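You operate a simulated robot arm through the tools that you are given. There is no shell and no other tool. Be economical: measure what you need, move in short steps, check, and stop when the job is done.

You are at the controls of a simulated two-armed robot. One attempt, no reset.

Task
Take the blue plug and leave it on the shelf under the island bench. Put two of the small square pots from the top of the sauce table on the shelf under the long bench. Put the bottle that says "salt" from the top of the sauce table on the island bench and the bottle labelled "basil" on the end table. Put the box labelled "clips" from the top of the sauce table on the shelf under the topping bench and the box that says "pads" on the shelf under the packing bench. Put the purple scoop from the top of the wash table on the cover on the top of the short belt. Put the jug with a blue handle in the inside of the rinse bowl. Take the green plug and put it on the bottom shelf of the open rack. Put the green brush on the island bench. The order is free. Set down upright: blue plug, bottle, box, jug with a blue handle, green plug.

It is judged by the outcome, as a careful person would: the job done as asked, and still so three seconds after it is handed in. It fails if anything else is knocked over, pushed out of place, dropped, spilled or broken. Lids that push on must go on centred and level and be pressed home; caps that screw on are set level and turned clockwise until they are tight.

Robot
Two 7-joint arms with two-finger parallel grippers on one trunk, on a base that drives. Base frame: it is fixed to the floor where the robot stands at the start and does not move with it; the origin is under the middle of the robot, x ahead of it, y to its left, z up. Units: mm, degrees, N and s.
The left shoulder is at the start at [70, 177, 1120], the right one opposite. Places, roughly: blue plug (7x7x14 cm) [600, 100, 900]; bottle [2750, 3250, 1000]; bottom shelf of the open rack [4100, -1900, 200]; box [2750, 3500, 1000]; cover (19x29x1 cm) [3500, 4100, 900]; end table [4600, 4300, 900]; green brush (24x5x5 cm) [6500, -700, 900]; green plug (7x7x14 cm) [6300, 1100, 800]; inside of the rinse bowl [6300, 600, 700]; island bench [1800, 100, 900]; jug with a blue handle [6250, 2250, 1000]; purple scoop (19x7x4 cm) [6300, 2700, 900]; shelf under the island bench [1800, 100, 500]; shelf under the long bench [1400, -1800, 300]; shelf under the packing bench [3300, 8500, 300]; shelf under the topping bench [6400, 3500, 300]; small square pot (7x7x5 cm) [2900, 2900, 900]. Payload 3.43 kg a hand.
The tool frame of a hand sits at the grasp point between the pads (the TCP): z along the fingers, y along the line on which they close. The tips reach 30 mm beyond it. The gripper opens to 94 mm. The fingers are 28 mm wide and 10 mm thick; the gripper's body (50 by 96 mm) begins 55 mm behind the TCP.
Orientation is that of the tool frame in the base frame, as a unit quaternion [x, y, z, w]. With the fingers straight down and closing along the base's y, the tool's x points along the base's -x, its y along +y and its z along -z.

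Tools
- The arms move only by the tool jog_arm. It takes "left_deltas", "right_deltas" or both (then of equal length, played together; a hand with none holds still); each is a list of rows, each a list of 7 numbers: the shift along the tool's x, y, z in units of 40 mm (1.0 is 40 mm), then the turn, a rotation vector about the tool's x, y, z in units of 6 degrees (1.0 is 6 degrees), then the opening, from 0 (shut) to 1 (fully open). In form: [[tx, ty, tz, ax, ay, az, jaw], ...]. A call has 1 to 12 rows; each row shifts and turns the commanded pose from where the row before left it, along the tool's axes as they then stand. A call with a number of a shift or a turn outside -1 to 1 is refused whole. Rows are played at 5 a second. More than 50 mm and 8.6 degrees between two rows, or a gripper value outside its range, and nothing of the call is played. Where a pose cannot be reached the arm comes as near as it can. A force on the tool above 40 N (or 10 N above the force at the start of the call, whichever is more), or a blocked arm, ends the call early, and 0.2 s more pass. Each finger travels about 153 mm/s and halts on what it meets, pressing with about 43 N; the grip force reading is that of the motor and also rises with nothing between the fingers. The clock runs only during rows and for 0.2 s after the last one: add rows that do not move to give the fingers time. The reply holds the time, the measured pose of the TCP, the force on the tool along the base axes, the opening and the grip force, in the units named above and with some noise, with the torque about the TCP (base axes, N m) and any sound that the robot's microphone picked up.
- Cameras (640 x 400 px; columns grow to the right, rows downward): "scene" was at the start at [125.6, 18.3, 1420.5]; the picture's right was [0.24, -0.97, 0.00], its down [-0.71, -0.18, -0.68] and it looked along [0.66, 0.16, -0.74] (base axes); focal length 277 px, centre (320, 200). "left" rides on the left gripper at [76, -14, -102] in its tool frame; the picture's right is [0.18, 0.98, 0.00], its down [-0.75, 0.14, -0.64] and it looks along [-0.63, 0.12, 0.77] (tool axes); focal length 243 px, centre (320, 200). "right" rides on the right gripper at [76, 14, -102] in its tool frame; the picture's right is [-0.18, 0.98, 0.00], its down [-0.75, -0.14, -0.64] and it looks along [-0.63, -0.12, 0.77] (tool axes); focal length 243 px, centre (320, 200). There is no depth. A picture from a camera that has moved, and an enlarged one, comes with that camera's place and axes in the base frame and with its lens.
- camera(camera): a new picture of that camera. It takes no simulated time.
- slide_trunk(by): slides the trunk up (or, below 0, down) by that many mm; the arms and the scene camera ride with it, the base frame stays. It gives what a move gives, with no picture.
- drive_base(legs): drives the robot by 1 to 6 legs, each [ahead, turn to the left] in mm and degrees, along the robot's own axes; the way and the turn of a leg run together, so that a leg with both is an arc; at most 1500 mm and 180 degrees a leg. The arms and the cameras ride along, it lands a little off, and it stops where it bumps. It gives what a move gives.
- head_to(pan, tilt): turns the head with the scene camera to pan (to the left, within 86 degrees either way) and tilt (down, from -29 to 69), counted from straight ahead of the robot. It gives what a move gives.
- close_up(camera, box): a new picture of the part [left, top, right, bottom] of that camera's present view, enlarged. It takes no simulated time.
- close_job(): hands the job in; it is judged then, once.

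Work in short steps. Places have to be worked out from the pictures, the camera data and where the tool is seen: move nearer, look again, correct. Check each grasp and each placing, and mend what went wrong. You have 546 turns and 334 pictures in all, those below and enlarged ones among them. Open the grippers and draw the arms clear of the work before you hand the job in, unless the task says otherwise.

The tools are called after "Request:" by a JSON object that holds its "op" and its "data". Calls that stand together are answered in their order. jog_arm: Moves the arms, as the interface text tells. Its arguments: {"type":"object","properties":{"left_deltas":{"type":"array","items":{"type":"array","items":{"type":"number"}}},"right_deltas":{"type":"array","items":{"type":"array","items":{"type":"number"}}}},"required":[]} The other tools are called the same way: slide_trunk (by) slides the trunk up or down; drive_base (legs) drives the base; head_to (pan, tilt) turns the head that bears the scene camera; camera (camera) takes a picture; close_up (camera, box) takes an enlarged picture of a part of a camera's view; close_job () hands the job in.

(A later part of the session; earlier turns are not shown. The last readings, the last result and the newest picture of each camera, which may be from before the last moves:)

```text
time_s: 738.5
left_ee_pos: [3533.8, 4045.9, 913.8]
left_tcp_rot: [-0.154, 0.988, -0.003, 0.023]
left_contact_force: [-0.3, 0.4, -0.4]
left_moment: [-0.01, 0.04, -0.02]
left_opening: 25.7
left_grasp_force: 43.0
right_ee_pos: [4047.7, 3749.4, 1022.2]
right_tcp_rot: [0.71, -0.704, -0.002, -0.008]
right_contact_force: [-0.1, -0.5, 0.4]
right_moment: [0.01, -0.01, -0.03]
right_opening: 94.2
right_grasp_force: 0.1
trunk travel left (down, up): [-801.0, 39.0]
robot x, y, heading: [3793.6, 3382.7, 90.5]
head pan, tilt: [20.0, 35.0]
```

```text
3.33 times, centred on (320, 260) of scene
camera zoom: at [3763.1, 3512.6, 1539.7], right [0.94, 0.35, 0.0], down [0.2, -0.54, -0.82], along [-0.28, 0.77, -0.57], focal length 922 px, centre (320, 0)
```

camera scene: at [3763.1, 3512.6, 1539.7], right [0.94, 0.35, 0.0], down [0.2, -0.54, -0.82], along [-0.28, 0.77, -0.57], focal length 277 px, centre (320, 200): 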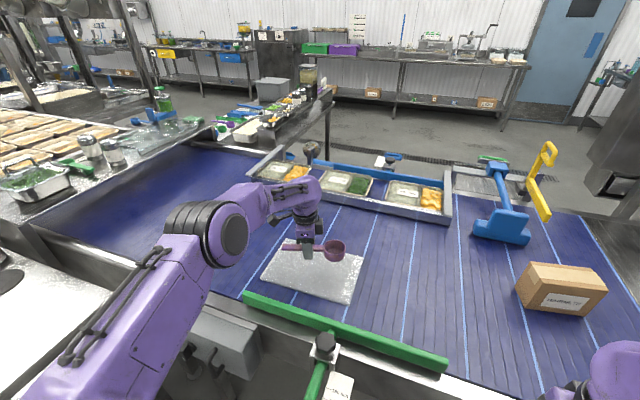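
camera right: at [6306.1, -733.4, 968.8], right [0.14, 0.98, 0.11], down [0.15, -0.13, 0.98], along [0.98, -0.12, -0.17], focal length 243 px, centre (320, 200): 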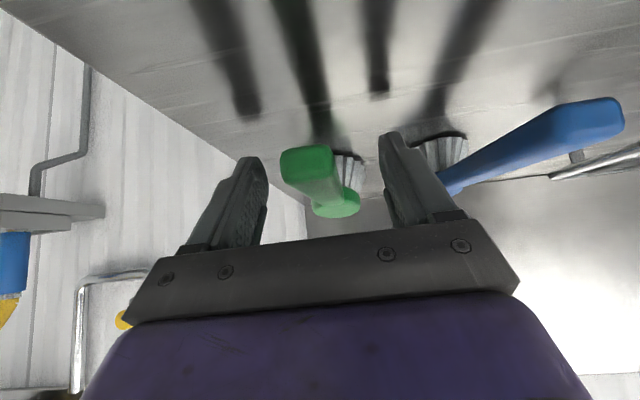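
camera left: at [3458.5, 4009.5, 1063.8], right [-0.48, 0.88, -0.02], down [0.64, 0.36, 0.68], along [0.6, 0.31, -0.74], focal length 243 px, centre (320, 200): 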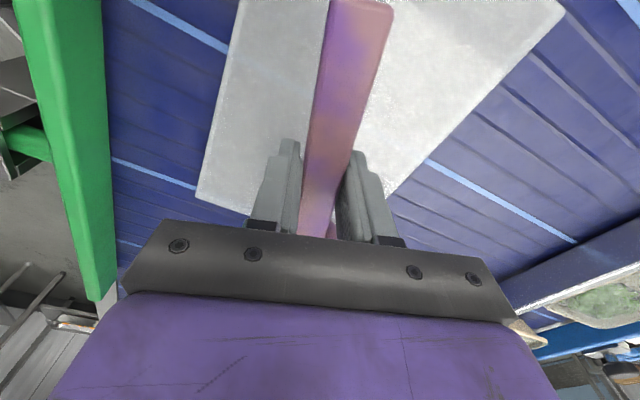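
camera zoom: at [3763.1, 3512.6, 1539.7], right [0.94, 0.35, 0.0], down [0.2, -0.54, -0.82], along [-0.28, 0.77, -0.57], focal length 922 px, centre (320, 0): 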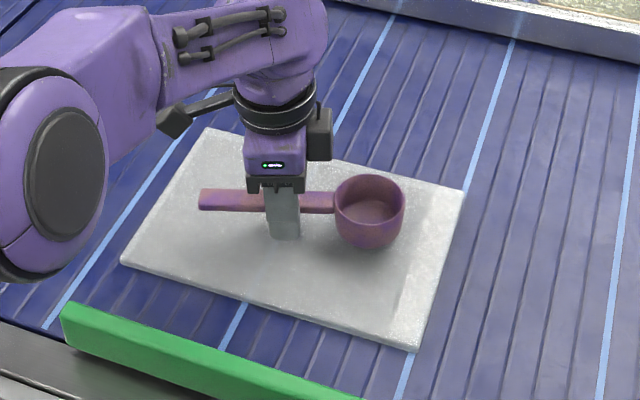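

Request:
{"op": "jog_arm", "data": {"left_deltas": [[0, 0, 0.1, 0, 0, 0, 0], [0, 0, 0, 0, 0, 0, 0]]}}

Request:
{"op": "jog_arm", "data": {"left_deltas": [[0, 0, 0.1, 0, 0, 0, 0], [0, 0, 0, 0, 0, 0, 0]]}}

Request:
{"op": "jog_arm", "data": {"left_deltas": [[0, 0, 0.1, 0, 0, 0, 0], [0, 0, 0, 0, 0, 0, 0]]}}

```text
time_s: 739.1
left_ee_pos: [3533.9, 4045.8, 909.3]
left_tcp_rot: [-0.154, 0.988, -0.002, 0.024]
left_contact_force: [0.1, 0.1, -0.5]
left_moment: [-0.03, 0.03, 0.0]
left_opening: 25.3
left_grasp_force: 43.5
right_ee_pos: [4047.6, 3749.7, 1023.7]
right_tcp_rot: [0.71, -0.704, -0.001, -0.007]
right_contact_force: [-0.4, -0.1, 0.5]
right_moment: [0.0, 0.0, 0.03]
right_opening: 93.9
right_grasp_force: 0.2
trunk travel left (down, up): [-801.0, 39.0]
robot x, y, heading: [3796.7, 3377.3, 90.2]
head pan, tilt: [20.0, 35.0]
```

```text
time_s: 739.7
left_ee_pos: [3533.5, 4046.5, 904.4]
left_tcp_rot: [-0.154, 0.988, -0.003, 0.024]
left_contact_force: [-0.4, 0.0, 0.5]
left_moment: [0.03, 0.03, 0.0]
left_opening: 25.2
left_grasp_force: 43.3
right_ee_pos: [4048.4, 3749.7, 1023.7]
right_tcp_rot: [0.711, -0.704, -0.002, -0.007]
right_contact_force: [-0.3, 0.3, 0.5]
right_moment: [0.01, -0.02, 0.03]
right_opening: 94.1
right_grasp_force: 0.0
trunk travel left (down, up): [-801.0, 39.0]
robot x, y, heading: [3795.6, 3382.6, 90.2]
head pan, tilt: [20.0, 35.0]
```

```text
time_s: 740.3
left_ee_pos: [3535.0, 4047.3, 901.7]
left_tcp_rot: [-0.155, 0.988, -0.002, 0.023]
left_contact_force: [-0.2, 1.1, 6.8]
left_moment: [0.31, -0.34, 0.11]
left_opening: 25.4
left_grasp_force: 42.7
right_ee_pos: [4048.4, 3749.7, 1024.5]
right_tcp_rot: [0.71, -0.704, -0.002, -0.009]
right_contact_force: [0.0, 0.9, -0.4]
right_moment: [0.0, 0.0, -0.01]
right_opening: 94.1
right_grasp_force: 0.0
trunk travel left (down, up): [-801.0, 39.0]
robot x, y, heading: [3792.4, 3378.7, 90.1]
head pan, tilt: [20.0, 35.0]
```

Contact (7 N) at z≈902. I release and lift straight up.

Request:
{"op": "jog_arm", "data": {"left_deltas": [[0, 0, 0, 0, 0, 0, 0.45], [0, 0, 0, 0, 0, 0, 0.6], [0, 0, -0.3, 0, 0, 0, 0.6], [0, 0, -0.8, 0, 0, 0, 0.6], [0, 0, -0.8, 0, 0, 0, 0.6], [0, 0, -0.8, 0, 0, 0, 1], [0, 0, -0.8, 0, 0, 0, 1], [0, 0, 0, 0, 0, 0, 1]]}}

Request:
{"op": "close_up", "data": {"camera": "scene", "box": [240, 200, 400, 320]}}

```text
time_s: 742.1
left_ee_pos: [3527.6, 4046.4, 1041.2]
left_tcp_rot: [-0.155, 0.988, -0.002, 0.024]
left_contact_force: [-0.4, 0.4, 0.0]
left_moment: [-0.02, -0.03, 0.0]
left_opening: 93.8
left_grasp_force: 0.1
right_ee_pos: [4048.5, 3749.6, 1023.0]
right_tcp_rot: [0.71, -0.704, -0.001, -0.008]
right_contact_force: [0.6, 0.6, -0.1]
right_moment: [0.02, 0.0, 0.0]
right_opening: 94.0
right_grasp_force: 0.0
trunk travel left (down, up): [-801.0, 39.0]
robot x, y, heading: [3794.0, 3379.2, 90.4]
head pan, tilt: [20.0, 35.0]
```

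```text
3.33 times, centred on (320, 260) of scene
camera zoom: at [3762.9, 3513.1, 1539.6], right [0.94, 0.35, 0.0], down [0.2, -0.54, -0.82], along [-0.28, 0.77, -0.57], focal length 922 px, centre (320, 0)
```

zoom: 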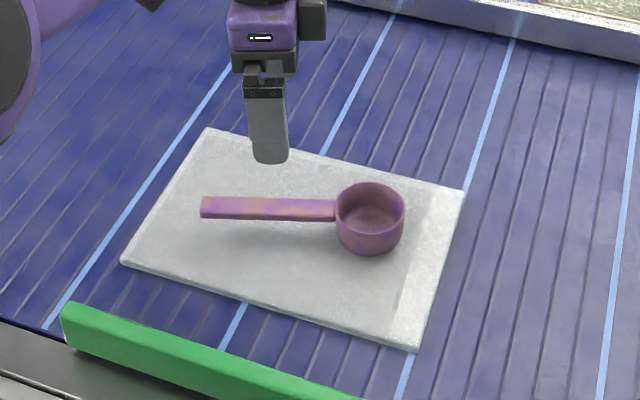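

Scoop rests on the cover. I rotate the left wrist back, retract it, and move to the sauce table's east side for "clips" and "salt".

Request:
{"op": "jog_arm", "data": {"left_deltas": [[0, 0, -0.3, 0, 0, -1, 1], [0, 0, -0.3, 0, 0, -1, 1], [0, 0, 0, 0, 0, -1, 1], [0, 0, 0, 0, 0, -1, 1], [0, 0, 0, 0, 0, -1, 1], [0, 0, 0, 0, 0, -1, 1], [0, 0, 0, 0, 0, -1, 1], [0, 0, 0, 0, 0, -1, 1], [0, 0, 0, 0, 0, -1, 1], [0, 0, 0, 0, 0, -1, 1], [0, 0, 0, 0, 0, -1, 1], [0, 0, 0, 0, 0, -1, 1]]}}

Request:
{"op": "jog_arm", "data": {"left_deltas": [[0.9, 0, 0, 0, 0, 0, 1], [0.9, 0, 0, 0, 0, 0, 1], [0.9, 0, 0, 0, 0, 0, 1], [0.9, 0, 0, 0, 0, 0, 1], [0.9, 0, 0, 0, 0, 0, 1], [0.9, 0, 0, 0, 0, 0, 1], [0.9, 0, 0, 0, 0, 0, 1], [0, 0, 0, 0, 0, 0, 1]]}}

Request:
{"op": "drive_base", "data": {"legs": [[-245, 0], [0, 89.5], [200, 0]]}}

Request:
{"op": "head_to", "data": {"pan": 0, "tilt": 30}}

Request:
{"op": "camera", "data": {"camera": "scene"}}

```text
time_s: 744.7
left_ee_pos: [3527.0, 4046.1, 1065.0]
left_tcp_rot: [-0.706, 0.707, -0.016, 0.017]
left_contact_force: [-0.3, 0.9, 0.1]
left_moment: [-0.02, 0.01, 0.02]
left_opening: 94.0
left_grasp_force: 0.0
right_ee_pos: [4047.6, 3748.8, 1024.1]
right_tcp_rot: [0.71, -0.704, -0.001, -0.007]
right_contact_force: [0.4, -0.3, -0.3]
right_moment: [-0.02, -0.01, -0.01]
right_opening: 93.9
right_grasp_force: 0.1
trunk travel left (down, up): [-801.0, 39.0]
robot x, y, heading: [3796.6, 3381.4, 90.2]
head pan, tilt: [20.0, 35.0]
```

```text
time_s: 746.5
left_ee_pos: [3525.4, 3795.3, 1064.3]
left_tcp_rot: [-0.706, 0.708, -0.016, 0.018]
left_contact_force: [0.3, -0.3, -0.4]
left_moment: [-0.03, -0.03, 0.02]
left_opening: 94.0
left_grasp_force: 0.1
right_ee_pos: [4047.1, 3749.8, 1023.5]
right_tcp_rot: [0.71, -0.704, -0.001, -0.007]
right_contact_force: [-0.4, -0.3, 0.5]
right_moment: [0.02, 0.01, 0.0]
right_opening: 94.0
right_grasp_force: 0.1
trunk travel left (down, up): [-801.0, 39.0]
robot x, y, heading: [3798.0, 3383.9, 90.4]
head pan, tilt: [20.0, 35.0]
```

```text
time_s: 753.3
left_ee_pos: [3180.3, 2867.9, 1065.9]
left_tcp_rot: [1.0, -0.006, -0.003, -0.024]
left_contact_force: [0.0, -0.8, 0.8]
left_moment: [0.0, 0.02, -0.02]
left_opening: 94.0
left_grasp_force: 0.0
right_ee_pos: [3228.8, 3390.9, 1025.0]
right_tcp_rot: [1.0, 0.001, -0.007, -0.004]
right_contact_force: [0.4, -0.2, 0.8]
right_moment: [0.01, -0.01, 0.01]
right_opening: 94.2
right_grasp_force: 0.1
trunk travel left (down, up): [-801.0, 39.0]
robot x, y, heading: [3593.0, 3137.1, 179.9]
head pan, tilt: [20.0, 35.0]
```

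```text
time_s: 754.1
left_ee_pos: [3176.7, 2867.9, 1064.8]
left_tcp_rot: [1.0, -0.005, -0.001, -0.024]
left_contact_force: [0.2, -0.1, -0.3]
left_moment: [0.02, 0.0, 0.0]
left_opening: 94.1
left_grasp_force: 0.0
right_ee_pos: [3227.3, 3388.6, 1024.4]
right_tcp_rot: [1.0, 0.001, -0.007, -0.004]
right_contact_force: [-0.3, 0.2, -0.4]
right_moment: [-0.01, 0.0, -0.01]
right_opening: 93.9
right_grasp_force: 0.1
trunk travel left (down, up): [-801.0, 39.0]
robot x, y, heading: [3593.2, 3132.3, 179.8]
head pan, tilt: [0.0, 30.0]
```

```text
133 pictures are left
camera scene: at [3451.0, 3133.8, 1547.3], right [0.0, 1.0, 0.0], down [0.5, 0.0, -0.87], along [-0.87, 0.0, -0.5], focal length 277 px, centre (320, 200)
```

scene: 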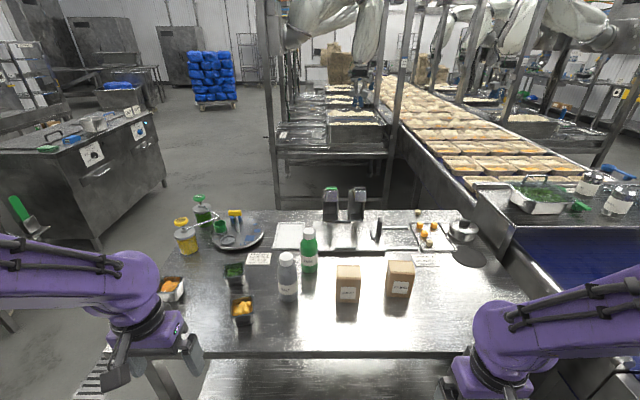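

Request:
{"op": "close_up", "data": {"camera": "scene", "box": [260, 210, 420, 330]}}

```text
3.33 times, centred on (340, 270) of scene
camera zoom: at [3451.0, 3133.8, 1547.3], right [0.0, 1.0, 0.0], down [0.5, 0.0, -0.87], along [-0.87, 0.0, -0.5], focal length 922 px, centre (253, -33)
```

zoom: 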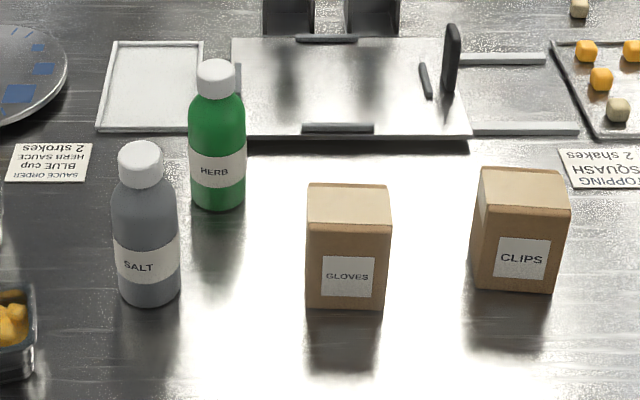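

Clips: front face ≈x 2863, y 3338–3407. I tilt the right hand to 40° and move to the pre-grasp point.

Request:
{"op": "jog_arm", "data": {"right_deltas": [[0, 0, 0, 0, -1, 0, 1], [0, 0, 0, 0, -1, 0, 1], [0, 0, 0, 0, -1, 0, 1], [0, 0, 0, 0, -1, 0, 1], [0, 0, 0, 0, -1, 0, 1], [0, 0, 0, 0, -1, 0, 1], [0, 0, 0, 0, -0.65, 0, 1], [0, 0, 0, 0, 0, 0, 1]]}}

Request:
{"op": "jog_arm", "data": {"right_deltas": [[-0.85, 0.05, 0.71, 0, 0, 0, 1], [-0.85, 0.05, 0.71, 0, 0, 0, 1], [-0.85, 0.05, 0.71, 0, 0, 0, 1], [-0.85, 0.05, 0.71, 0, 0, 0, 1], [-0.85, 0.05, 0.71, 0, 0, 0, 1], [-0.85, 0.05, 0.71, 0, 0, 0, 1], [-0.85, 0.05, 0.71, 0, 0, 0, 1], [0, 0, 0, 0, 0, 0, 1]]}}

Request:
{"op": "camera", "data": {"camera": "right"}}

```text
time_s: 755.9
left_ee_pos: [3177.4, 2865.8, 1065.6]
left_tcp_rot: [1.0, -0.006, -0.001, -0.025]
left_contact_force: [0.5, -0.4, 0.6]
left_moment: [0.02, 0.02, 0.01]
left_opening: 94.1
left_grasp_force: 0.1
right_ee_pos: [3152.2, 3400.1, 1032.0]
right_tcp_rot: [0.938, 0.002, -0.346, -0.004]
right_contact_force: [0.4, 0.3, -0.6]
right_moment: [-0.01, 0.0, 0.02]
right_opening: 94.2
right_grasp_force: 0.0
right hand out of reach, approached as far as the arm can: row 3, 4, 5, 6, 7
trunk travel left (down, up): [-801.0, 39.0]
robot x, y, heading: [3594.8, 3136.9, 179.9]
head pan, tilt: [0.0, 30.0]
```

```text
time_s: 757.7
left_ee_pos: [3178.3, 2866.9, 1065.8]
left_tcp_rot: [1.0, -0.006, -0.001, -0.024]
left_contact_force: [0.1, 0.2, -0.1]
left_moment: [0.01, 0.02, -0.03]
left_opening: 93.8
left_grasp_force: 0.1
right_ee_pos: [2843.5, 3384.9, 1035.4]
right_tcp_rot: [0.938, 0.002, -0.346, -0.004]
right_contact_force: [0.2, -0.5, 1.4]
right_moment: [0.03, 0.01, -0.04]
right_opening: 94.0
right_grasp_force: 0.2
trunk travel left (down, up): [-801.0, 39.0]
robot x, y, heading: [3592.2, 3135.0, 179.8]
head pan, tilt: [0.0, 30.0]
```

```text
131 pictures are left
camera right: at [2967.9, 3370.9, 1064.2], right [-0.14, -0.98, 0.11], down [-0.15, 0.13, 0.98], along [-0.98, 0.12, -0.17], focal length 243 px, centre (320, 200)
```

right: 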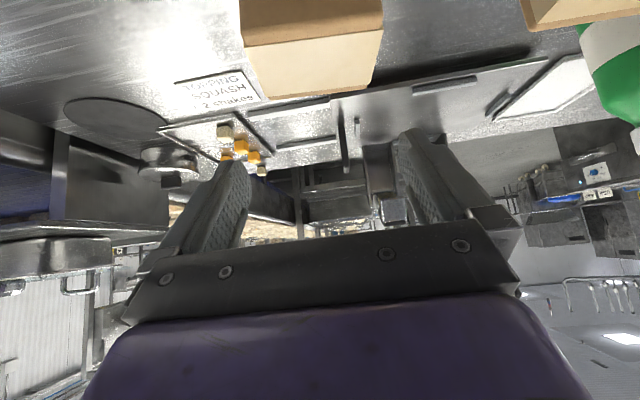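

The hand is ~75 mm too far forward, above the box. I back up to the proper line, then check.

Request:
{"op": "jog_arm", "data": {"right_deltas": [[0.62, 0.06, -0.43, 0, 0, 0, 1], [0.62, 0.06, -0.43, 0, 0, 0, 1], [0.62, 0.05, -0.43, 0, 0, 0, 1], [0, 0, 0, 0, 0, 0, 1]]}}

Request:
{"op": "camera", "data": {"camera": "right"}}

```text
time_s: 758.7
left_ee_pos: [3178.4, 2866.8, 1064.2]
left_tcp_rot: [1.0, -0.005, -0.001, -0.024]
left_contact_force: [0.3, -0.1, -0.6]
left_moment: [-0.01, -0.02, -0.01]
left_opening: 93.8
left_grasp_force: 0.0
right_ee_pos: [2933.2, 3378.1, 1025.7]
right_tcp_rot: [0.938, 0.002, -0.347, -0.004]
right_contact_force: [0.3, -0.1, 1.0]
right_moment: [-0.01, 0.0, -0.02]
right_opening: 94.1
right_grasp_force: 0.0
trunk travel left (down, up): [-801.0, 39.0]
robot x, y, heading: [3595.7, 3131.0, 179.7]
head pan, tilt: [0.0, 30.0]
```

```text
130 pictures are left
camera right: at [3057.3, 3364.5, 1054.3], right [-0.14, -0.98, 0.11], down [-0.15, 0.13, 0.98], along [-0.98, 0.12, -0.17], focal length 243 px, centre (320, 200)
```

right: 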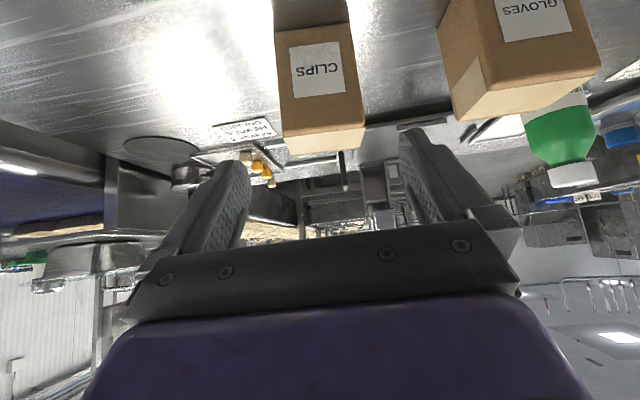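

Aligned. I advance 120 mm, close and lift.

Request:
{"op": "jog_arm", "data": {"right_deltas": [[0, 0, 0.75, 0, 0, 0, 1], [0, 0, 0.75, 0, 0, 0, 1], [0, 0, 0.75, 0, 0, 0, 1], [0, 0, 0.75, 0, 0, 0, 1], [0, 0, 0, 0, 0, 0, 0.75], [0, 0, 0, 0, 0, 0, 0], [0, 0, 0, 0, 0, 0, 0], [0, 0, 0, 0, 0, 0, 0]]}}

Request:
{"op": "jog_arm", "data": {"right_deltas": [[-0.5, 0, -0.6, 0, 0, 0, 0], [-0.5, 0, -0.6, 0, 0, 0, 0], [-0.5, 0, -0.6, 0, 0, 0, 0], [-0.5, 0, -0.6, 0, 0, 0, 0], [0, 0, 0, 0, 0, 0, 0]]}}

Request:
{"op": "camera", "data": {"camera": "scene"}}

```text
time_s: 760.5
left_ee_pos: [3177.3, 2867.3, 1064.6]
left_tcp_rot: [1.0, -0.005, -0.002, -0.024]
left_contact_force: [0.6, 0.7, -0.8]
left_moment: [-0.02, -0.01, 0.03]
left_opening: 94.2
left_grasp_force: 0.0
right_ee_pos: [2853.6, 3378.5, 934.7]
right_tcp_rot: [0.938, 0.002, -0.348, -0.004]
right_contact_force: [0.0, -0.3, -0.2]
right_moment: [-0.01, -0.03, 0.01]
right_opening: 78.0
right_grasp_force: 43.3
trunk travel left (down, up): [-801.0, 39.0]
robot x, y, heading: [3592.5, 3132.8, 180.3]
head pan, tilt: [0.0, 30.0]
```

```text
time_s: 761.7
left_ee_pos: [3179.0, 2867.7, 1064.8]
left_tcp_rot: [1.0, -0.005, -0.001, -0.024]
left_contact_force: [-0.3, -0.2, 0.0]
left_moment: [0.0, 0.01, -0.01]
left_opening: 94.1
left_grasp_force: 0.0
right_ee_pos: [2854.9, 3377.7, 1060.1]
right_tcp_rot: [0.938, 0.002, -0.347, -0.003]
right_contact_force: [0.3, 0.4, -1.6]
right_moment: [0.0, -0.04, 0.02]
right_opening: 77.3
right_grasp_force: 43.0
trunk travel left (down, up): [-801.0, 39.0]
robot x, y, heading: [3593.8, 3135.4, 179.8]
head pan, tilt: [0.0, 30.0]
```

```text
129 pictures are left
camera scene: at [3450.9, 3134.3, 1547.4], right [0.0, 1.0, 0.0], down [0.5, 0.0, -0.87], along [-0.87, 0.0, -0.5], focal length 277 px, centre (320, 200)
```

scene: 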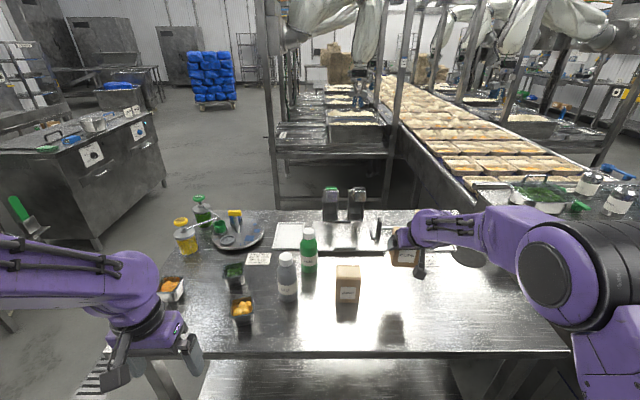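

Clips held. I retract the right hand, turn to heading 165° and tilt the left hand for the salt bottle.

Request:
{"op": "jog_arm", "data": {"right_deltas": [[0.475, 0, -0.65, 0, 0, 0, 0], [0.475, 0, -0.65, 0, 0, 0, 0], [0.475, 0, -0.65, 0, 0, 0, 0], [0.475, 0, -0.65, 0, 0, 0, 0], [0.475, 0, -0.65, 0, 0, 0, 0], [0.475, 0, -0.65, 0, 0, 0, 0], [0.475, 0, -0.65, 0, 0, 0, 0], [0.475, 0, -0.65, 0, 0, 0, 0]], "left_deltas": [[-0.3, 0, 0, 0, -1, 0, 1], [-0.3, 0, 0, 0, -1, 0, 1], [-0.3, 0, 0, 0, -1, 0, 1], [-0.3, 0, 0, 0, -1, 0, 1], [-0.3, 0, 0, 0, -1, 0, 1], [-0.3, 0, 0, 0, -1, 0, 1], [0, 0, 0, 0, -0.2, 0, 1], [0, 0, 0, 0, 0, 0, 1]]}}

Request:
{"op": "drive_base", "data": {"legs": [[0, -15]]}}

Request:
{"op": "camera", "data": {"camera": "left"}}

Request:
{"op": "camera", "data": {"camera": "scene"}}

```text
time_s: 763.5
left_ee_pos: [3109.9, 2866.6, 1083.4]
left_tcp_rot: [0.947, 0.003, -0.321, -0.024]
left_contact_force: [0.6, 0.0, -1.2]
left_moment: [0.02, 0.01, -0.03]
left_opening: 93.9
left_grasp_force: 0.0
right_ee_pos: [3084.0, 3378.0, 1113.9]
right_tcp_rot: [0.938, 0.002, -0.347, -0.003]
right_contact_force: [-0.3, -0.8, -1.6]
right_moment: [0.02, -0.03, 0.0]
right_opening: 77.2
right_grasp_force: 42.9
right hand out of reach, approached as far as the arm can: row 8
trunk travel left (down, up): [-801.0, 39.0]
robot x, y, heading: [3590.7, 3134.2, 179.9]
head pan, tilt: [0.0, 30.0]
```

```text
time_s: 764.8
left_ee_pos: [3057.4, 3000.0, 1082.8]
left_tcp_rot: [0.94, -0.118, -0.314, -0.065]
left_contact_force: [0.0, -0.2, 0.4]
left_moment: [-0.01, 0.0, -0.01]
left_opening: 94.0
left_grasp_force: 0.0
right_ee_pos: [3163.8, 3499.3, 1113.3]
right_tcp_rot: [0.93, -0.12, -0.343, -0.049]
right_contact_force: [-0.1, 0.1, -1.8]
right_moment: [-0.03, 0.0, 0.02]
right_opening: 77.0
right_grasp_force: 43.4
trunk travel left (down, up): [-801.0, 39.0]
robot x, y, heading: [3593.8, 3135.5, 165.3]
head pan, tilt: [0.0, 30.0]
```

```text
128 pictures are left
camera left: at [3178.7, 2979.7, 1118.7], right [-0.12, -0.98, -0.16], down [-0.25, -0.13, 0.96], along [-0.96, 0.15, -0.23], focal length 243 px, centre (320, 200)
```

left: 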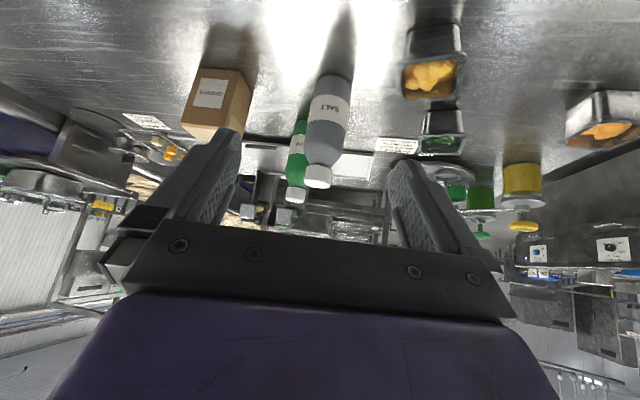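

```text
127 pictures are left
camera scene: at [3456.0, 3169.7, 1547.4], right [0.26, 0.97, 0.0], down [0.48, -0.13, -0.87], along [-0.84, 0.22, -0.5], focal length 277 px, centre (320, 200)
```

scene: 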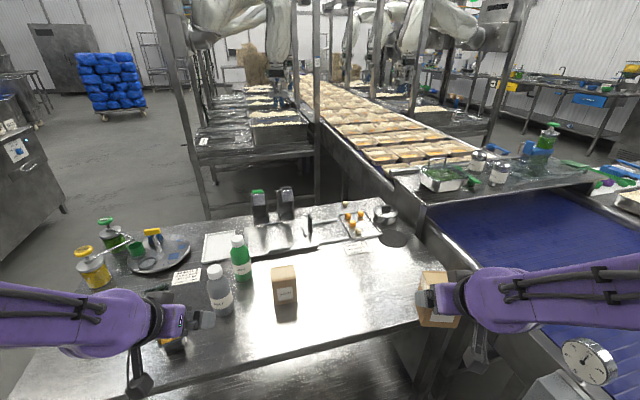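

Salt at ≈(2860,3033). I move the left hand to a pre-grasp point on its line.

Request:
{"op": "jog_arm", "data": {"left_deltas": [[-0.55, 0.15, 1.0, 0, 0, 0, 1], [-0.55, 0.15, 1.0, 0, 0, 0, 1], [-0.55, 0.15, 1.0, 0, 0, 0, 1], [0, 0, 0, 0, 0, 0, 1]]}}

Request:
{"op": "camera", "data": {"camera": "left"}}

```text
time_s: 765.8
left_ee_pos: [2933.2, 3020.3, 1027.9]
left_tcp_rot: [0.939, -0.119, -0.315, -0.065]
left_contact_force: [-0.8, 0.7, 0.0]
left_moment: [-0.02, 0.01, 0.02]
left_opening: 93.6
left_grasp_force: 0.0
right_ee_pos: [3163.6, 3501.8, 1112.9]
right_tcp_rot: [0.93, -0.119, -0.344, -0.049]
right_contact_force: [0.4, 0.1, -1.9]
right_moment: [-0.02, -0.03, 0.04]
right_opening: 77.1
right_grasp_force: 43.1
trunk travel left (down, up): [-801.0, 39.0]
robot x, y, heading: [3592.1, 3133.6, 165.0]
head pan, tilt: [0.0, 30.0]
```

```text
126 pictures are left
camera left: at [3054.6, 2998.4, 1063.7], right [-0.12, -0.98, -0.16], down [-0.25, -0.13, 0.96], along [-0.96, 0.15, -0.23], focal length 243 px, centre (320, 200)
```

left: 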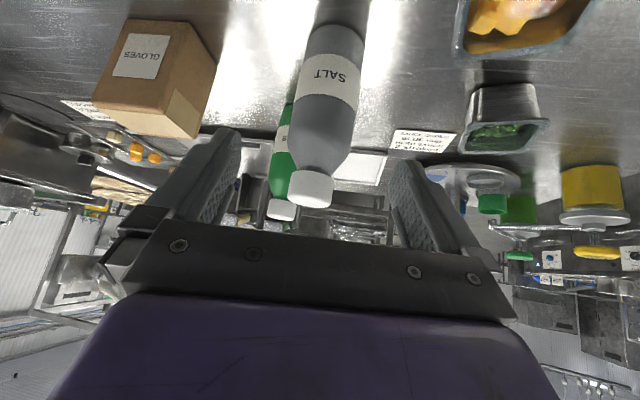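

Bottle axis ≈(2857,3037), aligned. I advance 122 mm and close.

Request:
{"op": "jog_arm", "data": {"left_deltas": [[-0.02, 0.05, 0.76, 0, 0, 0, 1], [-0.02, 0, 0.76, 0, 0, 0, 1], [-0.02, 0, 0.76, 0, 0, 0, 1], [-0.02, 0, 0.76, 0, 0, 0, 1], [0, 0, 0, 0, 0, 0, 1]]}}

Request:
{"op": "camera", "data": {"camera": "left"}}

```text
time_s: 766.8
left_ee_pos: [2855.1, 3043.2, 950.3]
left_tcp_rot: [0.934, -0.117, -0.331, -0.067]
left_contact_force: [4.5, -0.9, 17.8]
left_moment: [0.08, 0.12, 0.03]
left_opening: 94.0
left_grasp_force: 0.1
right_ee_pos: [3167.1, 3500.1, 1114.7]
right_tcp_rot: [0.93, -0.119, -0.344, -0.047]
right_contact_force: [-0.4, 0.4, -2.0]
right_moment: [-0.02, -0.02, -0.01]
right_opening: 77.4
right_grasp_force: 42.3
trunk travel left (down, up): [-801.0, 39.0]
robot x, y, heading: [3595.4, 3133.5, 165.1]
head pan, tilt: [0.0, 30.0]
stopped in row 5 (left hand): the force on the tool passed its limit (the readings are from after the stop); the commanded pose is now the measured one
```

```text
125 pictures are left
camera left: at [2977.6, 3022.8, 983.5], right [-0.12, -0.98, -0.16], down [-0.22, -0.14, 0.97], along [-0.97, 0.15, -0.2], focal length 243 px, centre (320, 200)
```

left: 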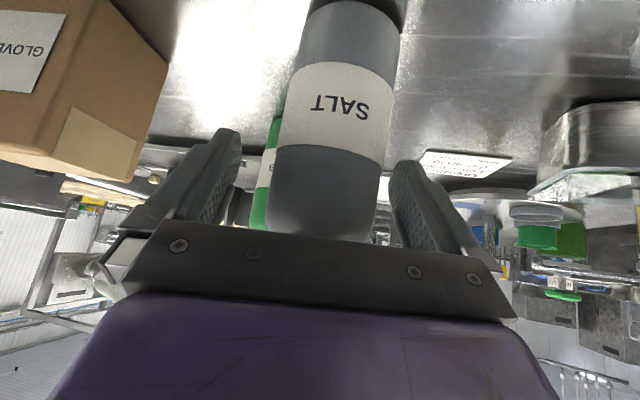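

The palm met the bottle's shoulder; it stays upright. I back off ~16 mm level, then close.

Request:
{"op": "jog_arm", "data": {"left_deltas": [[0.15, 0, -0.2, 0, 0, 0, 1], [0.15, 0, -0.15, 0, 0, 0, 1], [0, 0, 0, 0, 0, 0, 0.8], [0, 0, 0, 0, 0, 0, 0.4], [0, 0, 0, 0, 0, 0, 0], [0, 0, 0, 0, 0, 0, 0]]}}

Request:
{"op": "camera", "data": {"camera": "left"}}

```text
time_s: 768.2
left_ee_pos: [2872.8, 3037.9, 949.4]
left_tcp_rot: [0.935, -0.117, -0.326, -0.068]
left_contact_force: [0.4, -0.6, -0.8]
left_moment: [-0.06, -0.07, -0.01]
left_opening: 59.3
left_grasp_force: 42.7
right_ee_pos: [3162.6, 3500.4, 1113.2]
right_tcp_rot: [0.93, -0.119, -0.344, -0.048]
right_contact_force: [0.4, -0.2, -2.1]
right_moment: [-0.01, -0.02, 0.01]
right_opening: 77.0
right_grasp_force: 43.0
trunk travel left (down, up): [-801.0, 39.0]
robot x, y, heading: [3594.1, 3133.8, 164.9]
head pan, tilt: [0.0, 30.0]
```

```text
124 pictures are left
camera left: at [2994.3, 3016.8, 982.6], right [-0.12, -0.98, -0.16], down [-0.23, -0.13, 0.96], along [-0.97, 0.15, -0.21], focal length 243 px, centre (320, 200)
```

left: 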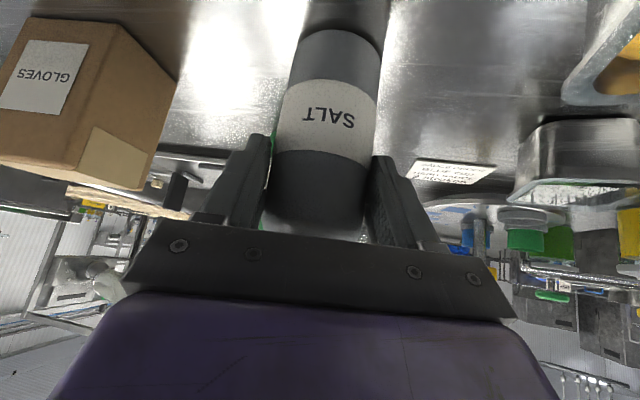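

Gripped (59 mm). I lift and back away.

Request:
{"op": "jog_arm", "data": {"left_deltas": [[-0.45, 0, -0.6, 0, 0, 0, 0], [-0.45, 0, -0.6, 0, 0, 0, 0], [-0.45, 0, -0.6, 0, 0, 0, 0], [-0.45, 0, -0.6, 0, 0, 0, 0], [0, 0, 0, 0, 0, 0, 0]]}}

Request:
{"op": "drive_base", "data": {"legs": [[-350, 0]]}}

Request:
{"op": "camera", "data": {"camera": "scene"}}

```text
time_s: 769.4
left_ee_pos: [2875.0, 3029.8, 1069.8]
left_tcp_rot: [0.936, -0.117, -0.326, -0.068]
left_contact_force: [0.0, 0.3, -3.5]
left_moment: [0.0, -0.04, 0.0]
left_opening: 59.1
left_grasp_force: 43.4
right_ee_pos: [3163.0, 3500.9, 1112.1]
right_tcp_rot: [0.931, -0.119, -0.343, -0.048]
right_contact_force: [0.2, 0.1, -2.1]
right_moment: [-0.04, -0.06, 0.02]
right_opening: 76.7
right_grasp_force: 43.0
trunk travel left (down, up): [-801.0, 39.0]
robot x, y, heading: [3595.1, 3136.0, 165.3]
head pan, tilt: [0.0, 30.0]
```

```text
time_s: 771.7
left_ee_pos: [3213.9, 2939.3, 1068.0]
left_tcp_rot: [0.936, -0.117, -0.325, -0.067]
left_contact_force: [0.0, 0.3, -3.1]
left_moment: [-0.03, -0.02, -0.02]
left_opening: 59.2
left_grasp_force: 43.5
right_ee_pos: [3503.1, 3409.5, 1111.1]
right_tcp_rot: [0.93, -0.121, -0.343, -0.049]
right_contact_force: [-1.1, -0.1, -2.6]
right_moment: [-0.03, -0.05, 0.05]
right_opening: 76.3
right_grasp_force: 42.8
trunk travel left (down, up): [-801.0, 39.0]
robot x, y, heading: [3937.0, 3045.3, 164.9]
head pan, tilt: [0.0, 30.0]
```

```text
123 pictures are left
camera scene: at [3794.9, 3079.4, 1547.2], right [0.26, 0.97, 0.0], down [0.48, -0.13, -0.87], along [-0.84, 0.22, -0.5], focal length 277 px, centre (320, 200)
```

scene: 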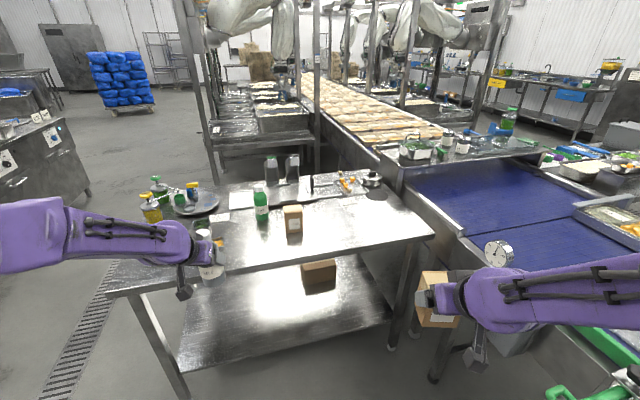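

Salt and clips held. I drive to the topping bench.

Request:
{"op": "drive_base", "data": {"legs": [[0, -165], [1300, 0], [0, 90], [550, 0], [0, -90]]}}

Request:
{"op": "camera", "data": {"camera": "scene"}}

```text
time_s: 795.5
left_ee_pos: [5892.6, 3884.8, 1069.8]
left_tcp_rot: [-0.008, 0.943, -0.024, 0.332]
left_contact_force: [-0.4, -0.5, -2.3]
left_moment: [-0.01, 0.05, -0.02]
left_opening: 57.0
left_grasp_force: 43.1
right_ee_pos: [5738.4, 3355.2, 1112.6]
right_tcp_rot: [-0.005, 0.938, -0.003, 0.348]
right_contact_force: [0.4, 0.6, -1.5]
right_moment: [0.0, 0.04, 0.02]
right_opening: 75.9
right_grasp_force: 42.6
trunk travel left (down, up): [-801.0, 39.0]
robot x, y, heading: [5226.8, 3593.8, 0.3]
head pan, tilt: [0.0, 30.0]
```

```text
122 pictures are left
camera scene: at [5366.1, 3594.5, 1547.4], right [0.01, -1.0, 0.0], down [-0.5, 0.0, -0.87], along [0.87, 0.01, -0.5], focal length 277 px, centre (320, 200)
```

scene: 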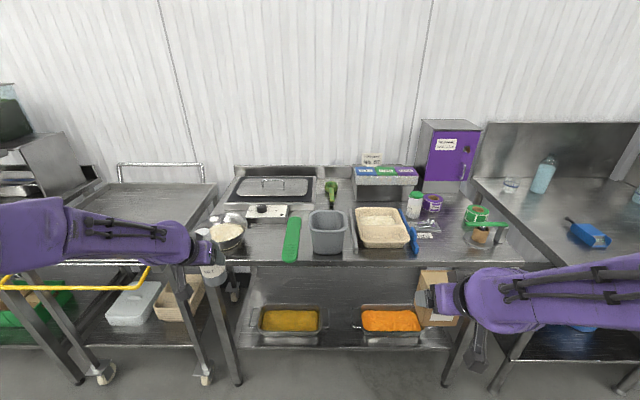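

Shelf z≈300 (front x≈6150) holds two trays with a ~160 mm gap at y≈3489. I shift the robot to y≈3733, tuck the left arm with the salt, and extend the right.

Request:
{"op": "jog_arm", "data": {"left_deltas": [[0.72, 0, -0.6, 0, 0, 0, 0], [0.72, 0, -0.6, 0, 0, 0, 0], [0.72, 0, -0.6, 0, 0, 0, 0], [0.72, 0, -0.6, 0, 0, 0, 0], [0.72, 0, -0.6, 0, 0, 0, 0], [0.72, 0, -0.6, 0, 0, 0, 0], [0.4, 0, -0.3, 0, 0, 0, 0], [0, 0, 0, 0, 0, 0, 0]]}}

Request:
{"op": "drive_base", "data": {"legs": [[-120, 0], [0, 90], [137, 0], [0, -90.3]]}}

Request:
{"op": "jog_arm", "data": {"right_deltas": [[-0.475, 0, 0.65, 0, 0, 0, 0], [-0.475, 0, 0.65, 0, 0, 0, 0], [-0.475, 0, 0.65, 0, 0, 0, 0], [-0.475, 0, 0.65, 0, 0, 0, 0], [-0.475, 0, 0.65, 0, 0, 0, 0], [-0.475, 0, 0.65, 0, 0, 0, 0], [-0.475, 0, 0.65, 0, 0, 0, 0], [-0.475, 0, 0.65, 0, 0, 0, 0]]}}

Request:
{"op": "camera", "data": {"camera": "scene"}}

Request:
{"op": "camera", "data": {"camera": "left"}}

```text
time_s: 797.3
left_ee_pos: [5661.3, 3892.1, 1072.1]
left_tcp_rot: [-0.01, 0.943, -0.025, 0.332]
left_contact_force: [-0.2, 0.7, -3.4]
left_moment: [0.0, 0.06, -0.01]
left_opening: 57.1
left_grasp_force: 43.2
left hand out of reach, approached as far as the arm can: row 6, 7
right_ee_pos: [5738.2, 3357.4, 1113.9]
right_tcp_rot: [-0.006, 0.938, -0.005, 0.347]
right_contact_force: [0.2, -0.1, -2.6]
right_moment: [-0.06, 0.02, -0.02]
right_opening: 76.1
right_grasp_force: 42.9
trunk travel left (down, up): [-801.0, 39.0]
robot x, y, heading: [5223.8, 3593.2, 0.3]
head pan, tilt: [0.0, 30.0]
```

```text
time_s: 807.1
left_ee_pos: [5534.4, 4033.7, 1072.7]
left_tcp_rot: [-0.015, 0.943, -0.021, 0.332]
left_contact_force: [0.3, 0.4, -3.2]
left_moment: [0.0, 0.07, -0.01]
left_opening: 56.8
left_grasp_force: 42.7
right_ee_pos: [5618.4, 3499.7, 1113.4]
right_tcp_rot: [-0.014, 0.938, 0.0, 0.346]
right_contact_force: [0.1, -0.1, -1.8]
right_moment: [0.05, 0.04, 0.0]
right_opening: 75.9
right_grasp_force: 42.9
trunk travel left (down, up): [-801.0, 39.0]
robot x, y, heading: [5101.3, 3731.7, 1.1]
head pan, tilt: [0.0, 30.0]
```

```text
time_s: 808.9
left_ee_pos: [5535.9, 4032.8, 1072.9]
left_tcp_rot: [-0.017, 0.943, -0.021, 0.331]
left_contact_force: [0.6, -0.6, -3.2]
left_moment: [0.0, 0.1, 0.03]
left_opening: 56.6
left_grasp_force: 43.8
right_ee_pos: [5872.7, 3505.6, 1051.7]
right_tcp_rot: [-0.014, 0.938, 0.001, 0.345]
right_contact_force: [0.9, 0.5, -2.2]
right_moment: [0.01, 0.05, -0.02]
right_opening: 75.8
right_grasp_force: 43.2
trunk travel left (down, up): [-801.0, 39.0]
robot x, y, heading: [5102.3, 3735.3, 1.3]
head pan, tilt: [0.0, 30.0]
```

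```text
121 pictures are left
camera scene: at [5245.0, 3732.8, 1547.1], right [0.02, -1.0, 0.0], down [-0.5, -0.01, -0.86], along [0.86, 0.02, -0.5], focal length 277 px, centre (320, 200)
```

scene: 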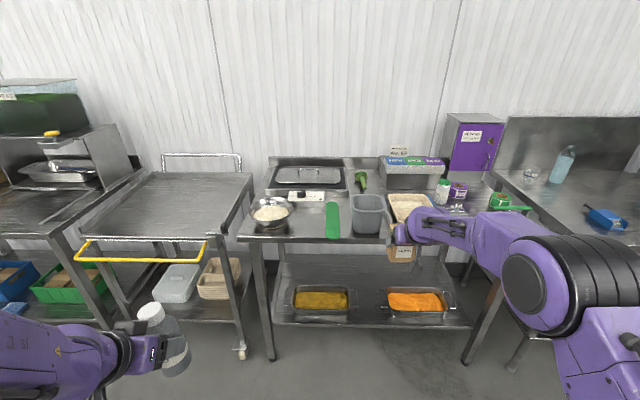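

```text
120 pictures are left
camera left: at [5411.4, 4017.9, 1105.6], right [-0.16, 0.97, -0.16], down [0.18, 0.19, 0.96], along [0.97, 0.12, -0.21], focal length 243 px, centre (320, 200)
```

left: 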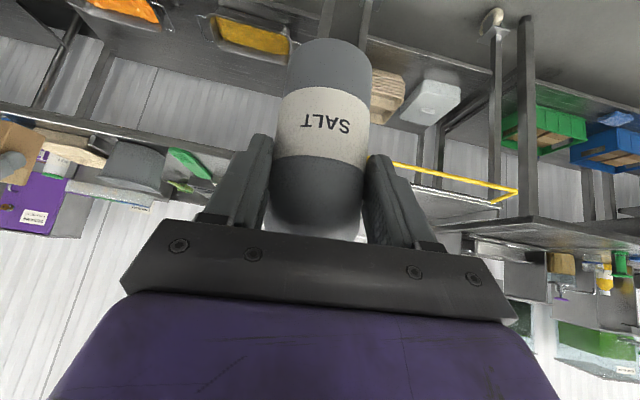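

Clips are ready; the salt is creeping slightly in the grip (59→56.6 mm), so I place clips quickly: lower the trunk and drive in.

Request:
{"op": "slide_trunk", "data": {"by": -400}}

Request:
{"op": "slide_trunk", "data": {"by": -170}}

Request:
{"op": "drive_base", "data": {"legs": [[370, -1]]}}

Request:
{"op": "camera", "data": {"camera": "scene"}}

Request:
{"op": "camera", "data": {"camera": "right"}}

```text
time_s: 812.7
left_ee_pos: [5532.6, 4033.9, 672.8]
left_tcp_rot: [-0.016, 0.943, -0.021, 0.332]
left_contact_force: [-0.2, -1.5, -2.8]
left_moment: [-0.01, 0.05, -0.01]
left_opening: 56.6
left_grasp_force: 42.8
right_ee_pos: [5869.8, 3505.7, 654.0]
right_tcp_rot: [-0.014, 0.938, 0.0, 0.347]
right_contact_force: [0.1, -0.6, -1.4]
right_moment: [0.02, 0.08, 0.04]
right_opening: 76.0
right_grasp_force: 43.5
trunk travel left (down, up): [-401.0, 439.0]
robot x, y, heading: [5104.3, 3731.6, 1.5]
head pan, tilt: [0.0, 30.0]
```

```text
time_s: 814.7
left_ee_pos: [5533.2, 4033.7, 504.1]
left_tcp_rot: [-0.017, 0.943, -0.02, 0.333]
left_contact_force: [0.3, -0.5, -3.4]
left_moment: [-0.04, 0.08, 0.0]
left_opening: 56.8
left_grasp_force: 43.6
right_ee_pos: [5870.5, 3507.1, 483.4]
right_tcp_rot: [-0.013, 0.938, 0.0, 0.348]
right_contact_force: [0.4, -0.1, -2.8]
right_moment: [-0.01, 0.06, 0.0]
right_opening: 75.8
right_grasp_force: 43.0
trunk travel left (down, up): [-231.0, 609.0]
robot x, y, heading: [5101.5, 3731.5, 1.6]
head pan, tilt: [0.0, 30.0]
```

```text
time_s: 817.0
left_ee_pos: [5909.6, 4031.4, 503.3]
left_tcp_rot: [-0.009, 0.943, -0.024, 0.331]
left_contact_force: [0.4, -0.5, -3.7]
left_moment: [0.03, 0.11, -0.01]
left_opening: 56.5
left_grasp_force: 43.2
right_ee_pos: [6238.4, 3501.3, 484.1]
right_tcp_rot: [-0.006, 0.938, -0.002, 0.346]
right_contact_force: [0.3, -0.9, -1.9]
right_moment: [0.02, 0.03, 0.0]
right_opening: 75.7
right_grasp_force: 43.1
trunk travel left (down, up): [-231.0, 609.0]
robot x, y, heading: [5477.9, 3734.4, 0.7]
head pan, tilt: [0.0, 30.0]
```

```text
119 pictures are left
camera scene: at [5614.4, 3736.5, 977.3], right [0.01, -1.0, 0.0], down [-0.5, 0.0, -0.87], along [0.87, 0.01, -0.5], focal length 277 px, centre (320, 200)
```

scene: 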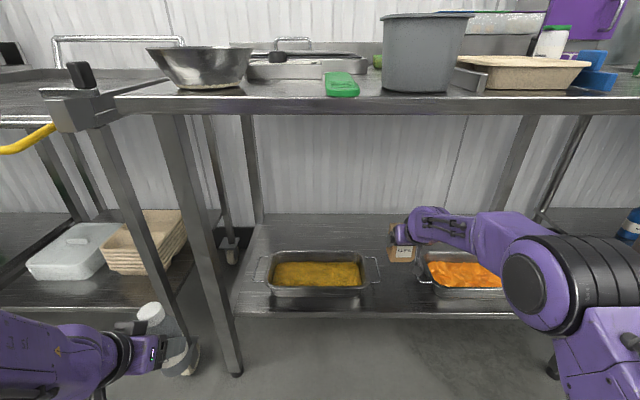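

```text
118 pictures are left
camera right: at [6114.5, 3514.6, 512.2], right [0.13, 0.99, 0.11], down [0.16, -0.13, 0.98], along [0.98, -0.11, -0.17], focal length 243 px, centre (320, 200)
```

right: 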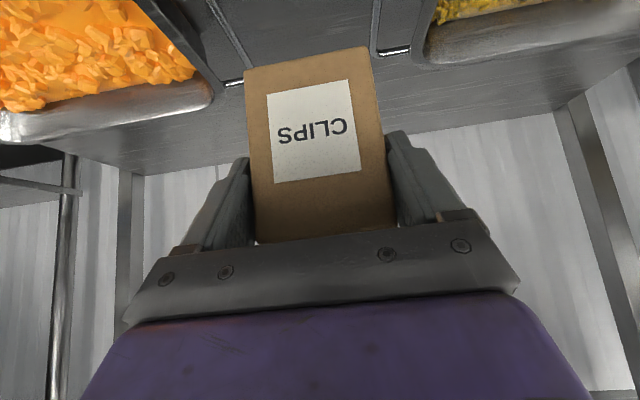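

Tray handles leave a gap y 3426–3556; the box fits (its fingers stay in front of the handles). I shift −8 mm and lower.

Request:
{"op": "jog_arm", "data": {"right_deltas": [[0, -0.2, 0, 0, 0, 0, 0], [0, 0, 0, 0, 0, 0, 0]]}}

Request:
{"op": "slide_trunk", "data": {"by": -90}}

Request:
{"op": "camera", "data": {"camera": "right"}}

Request:
{"op": "close_up", "data": {"camera": "scene", "box": [340, 180, 500, 320]}}

```text
time_s: 817.6
left_ee_pos: [5909.6, 4032.2, 502.6]
left_tcp_rot: [-0.009, 0.943, -0.024, 0.331]
left_contact_force: [0.0, 1.2, -2.6]
left_moment: [-0.02, 0.05, 0.02]
left_opening: 56.7
left_grasp_force: 43.0
right_ee_pos: [6238.4, 3491.4, 483.6]
right_tcp_rot: [-0.006, 0.938, -0.002, 0.346]
right_contact_force: [0.3, 0.0, -1.2]
right_moment: [-0.01, 0.1, 0.0]
right_opening: 75.9
right_grasp_force: 43.0
trunk travel left (down, up): [-231.0, 609.0]
robot x, y, heading: [5477.9, 3739.2, 0.4]
head pan, tilt: [0.0, 30.0]
```

```text
time_s: 818.9
left_ee_pos: [5908.5, 4032.2, 413.8]
left_tcp_rot: [-0.009, 0.943, -0.024, 0.331]
left_contact_force: [0.0, -0.2, -3.3]
left_moment: [0.0, 0.08, 0.0]
left_opening: 56.6
left_grasp_force: 42.9
right_ee_pos: [6238.5, 3492.2, 393.5]
right_tcp_rot: [-0.006, 0.938, -0.003, 0.347]
right_contact_force: [0.1, 0.5, -3.1]
right_moment: [-0.01, 0.09, -0.01]
right_opening: 75.9
right_grasp_force: 43.2
trunk travel left (down, up): [-141.0, 699.0]
robot x, y, heading: [5474.3, 3740.5, 0.3]
head pan, tilt: [0.0, 30.0]
```

```text
117 pictures are left
camera right: at [6114.2, 3506.4, 422.8], right [0.13, 0.99, 0.11], down [0.16, -0.13, 0.98], along [0.98, -0.11, -0.17], focal length 243 px, centre (320, 200)
```

right: 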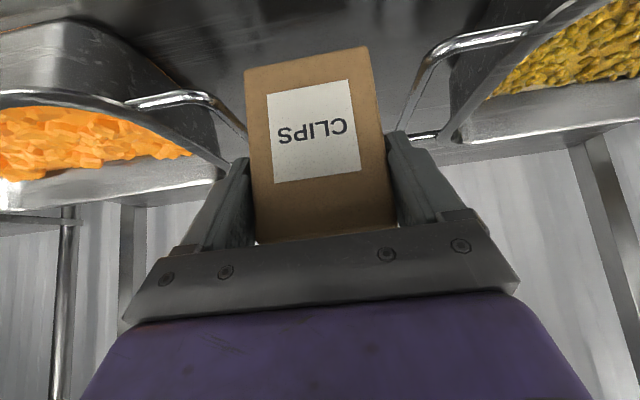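

```text
2.86 times, centred on (420, 250) of scene
camera zoom: at [5613.9, 3736.5, 887.4], right [0.01, -1.0, 0.0], down [-0.5, 0.0, -0.87], along [0.87, 0.01, -0.5], focal length 790 px, centre (34, 57)
```

zoom: 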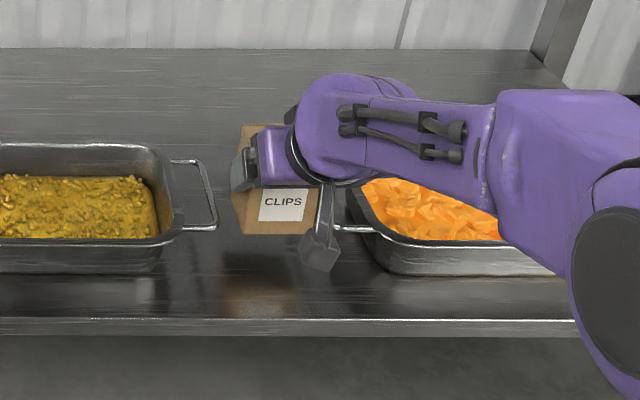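

To keep clear of the tray handles I back up 33 mm (box still well on the shelf), then lower in steps.

Request:
{"op": "drive_base", "data": {"legs": [[-33, 0]]}}

Request:
{"op": "slide_trunk", "data": {"by": -12}}

Request:
{"op": "slide_trunk", "data": {"by": -6}}

Request:
{"op": "slide_trunk", "data": {"by": -6}}

```text
time_s: 819.7
left_ee_pos: [5875.8, 4031.5, 413.1]
left_tcp_rot: [-0.009, 0.943, -0.023, 0.331]
left_contact_force: [0.2, 0.7, -2.0]
left_moment: [0.02, 0.08, 0.0]
left_opening: 56.5
left_grasp_force: 42.8
right_ee_pos: [6205.6, 3491.7, 393.4]
right_tcp_rot: [-0.006, 0.938, -0.003, 0.347]
right_contact_force: [0.3, -0.2, -1.5]
right_moment: [-0.01, 0.05, -0.02]
right_opening: 75.8
right_grasp_force: 42.9
trunk travel left (down, up): [-141.0, 699.0]
robot x, y, heading: [5440.1, 3734.4, 0.5]
head pan, tilt: [0.0, 30.0]
```

```text
time_s: 820.3
left_ee_pos: [5875.6, 4032.2, 401.2]
left_tcp_rot: [-0.009, 0.943, -0.024, 0.331]
left_contact_force: [-0.5, -1.2, -3.5]
left_moment: [0.02, 0.05, 0.03]
left_opening: 56.7
left_grasp_force: 43.0
right_ee_pos: [6204.8, 3492.6, 381.0]
right_tcp_rot: [-0.005, 0.938, -0.003, 0.347]
right_contact_force: [0.1, -0.5, -1.6]
right_moment: [0.0, 0.06, -0.02]
right_opening: 75.9
right_grasp_force: 42.8
trunk travel left (down, up): [-129.0, 711.0]
robot x, y, heading: [5441.5, 3734.4, 0.4]
head pan, tilt: [0.0, 30.0]
```

```text
time_s: 820.9
left_ee_pos: [5875.7, 4032.0, 394.9]
left_tcp_rot: [-0.009, 0.943, -0.024, 0.331]
left_contact_force: [0.8, 0.1, -2.7]
left_moment: [0.04, 0.08, 0.04]
left_opening: 56.7
left_grasp_force: 43.4
right_ee_pos: [6205.5, 3491.2, 374.1]
right_tcp_rot: [-0.006, 0.938, -0.002, 0.346]
right_contact_force: [0.0, -1.0, -2.3]
right_moment: [-0.02, 0.03, 0.0]
right_opening: 75.5
right_grasp_force: 43.2
trunk travel left (down, up): [-123.0, 717.0]
robot x, y, heading: [5439.5, 3739.4, 0.6]
head pan, tilt: [0.0, 30.0]
```

```text
time_s: 821.4
left_ee_pos: [5876.5, 4031.9, 389.9]
left_tcp_rot: [-0.009, 0.943, -0.024, 0.33]
left_contact_force: [-0.9, -0.4, -3.6]
left_moment: [0.03, 0.03, 0.0]
left_opening: 57.2
left_grasp_force: 42.9
right_ee_pos: [6205.0, 3491.7, 369.0]
right_tcp_rot: [-0.006, 0.938, -0.003, 0.347]
right_contact_force: [-0.1, -0.6, -1.8]
right_moment: [0.02, 0.08, -0.04]
right_opening: 75.7
right_grasp_force: 43.3
trunk travel left (down, up): [-117.0, 723.0]
robot x, y, heading: [5441.2, 3736.8, 0.4]
head pan, tilt: [0.0, 30.0]
```

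Request:
{"op": "slide_trunk", "data": {"by": -6}}

Request:
{"op": "slide_trunk", "data": {"by": -5}}

Request:
{"op": "close_up", "data": {"camera": "scene", "box": [340, 180, 500, 320]}}

```text
time_s: 822.0
left_ee_pos: [5877.0, 4032.7, 382.9]
left_tcp_rot: [-0.008, 0.944, -0.024, 0.33]
left_contact_force: [0.0, -0.1, -3.1]
left_moment: [0.0, 0.06, 0.01]
left_opening: 56.8
left_grasp_force: 43.8
right_ee_pos: [6205.1, 3492.6, 363.5]
right_tcp_rot: [-0.006, 0.938, -0.002, 0.347]
right_contact_force: [-0.3, 1.3, -2.1]
right_moment: [0.0, 0.05, 0.01]
right_opening: 75.9
right_grasp_force: 43.2
trunk travel left (down, up): [-111.0, 729.0]
robot x, y, heading: [5436.9, 3738.3, 0.4]
head pan, tilt: [0.0, 30.0]
```

```text
time_s: 822.5
left_ee_pos: [5876.7, 4031.7, 379.4]
left_tcp_rot: [-0.009, 0.943, -0.024, 0.332]
left_contact_force: [0.5, 0.1, -3.0]
left_moment: [0.01, 0.07, 0.0]
left_opening: 56.7
left_grasp_force: 43.1
right_ee_pos: [6206.0, 3491.6, 358.1]
right_tcp_rot: [-0.007, 0.938, -0.003, 0.346]
right_contact_force: [0.6, -0.4, -3.1]
right_moment: [-0.02, 0.04, 0.01]
right_opening: 76.0
right_grasp_force: 43.7
trunk travel left (down, up): [-106.0, 734.0]
robot x, y, heading: [5440.7, 3737.8, 0.3]
head pan, tilt: [0.0, 30.0]
```

```text
2.86 times, centred on (420, 250) of scene
camera zoom: at [5580.8, 3736.3, 852.4], right [0.01, -1.0, 0.0], down [-0.5, 0.0, -0.87], along [0.87, 0.01, -0.5], focal length 790 px, centre (34, 57)
```

zoom: 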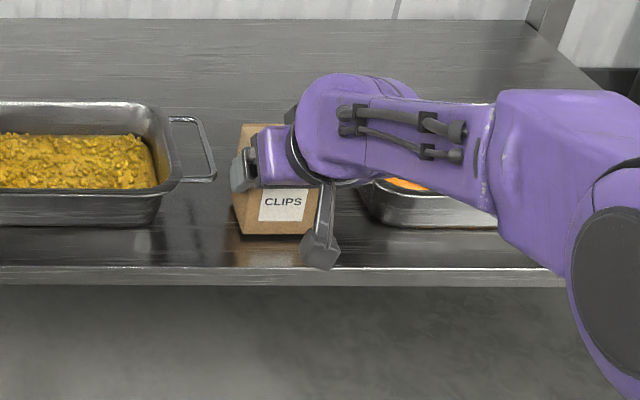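

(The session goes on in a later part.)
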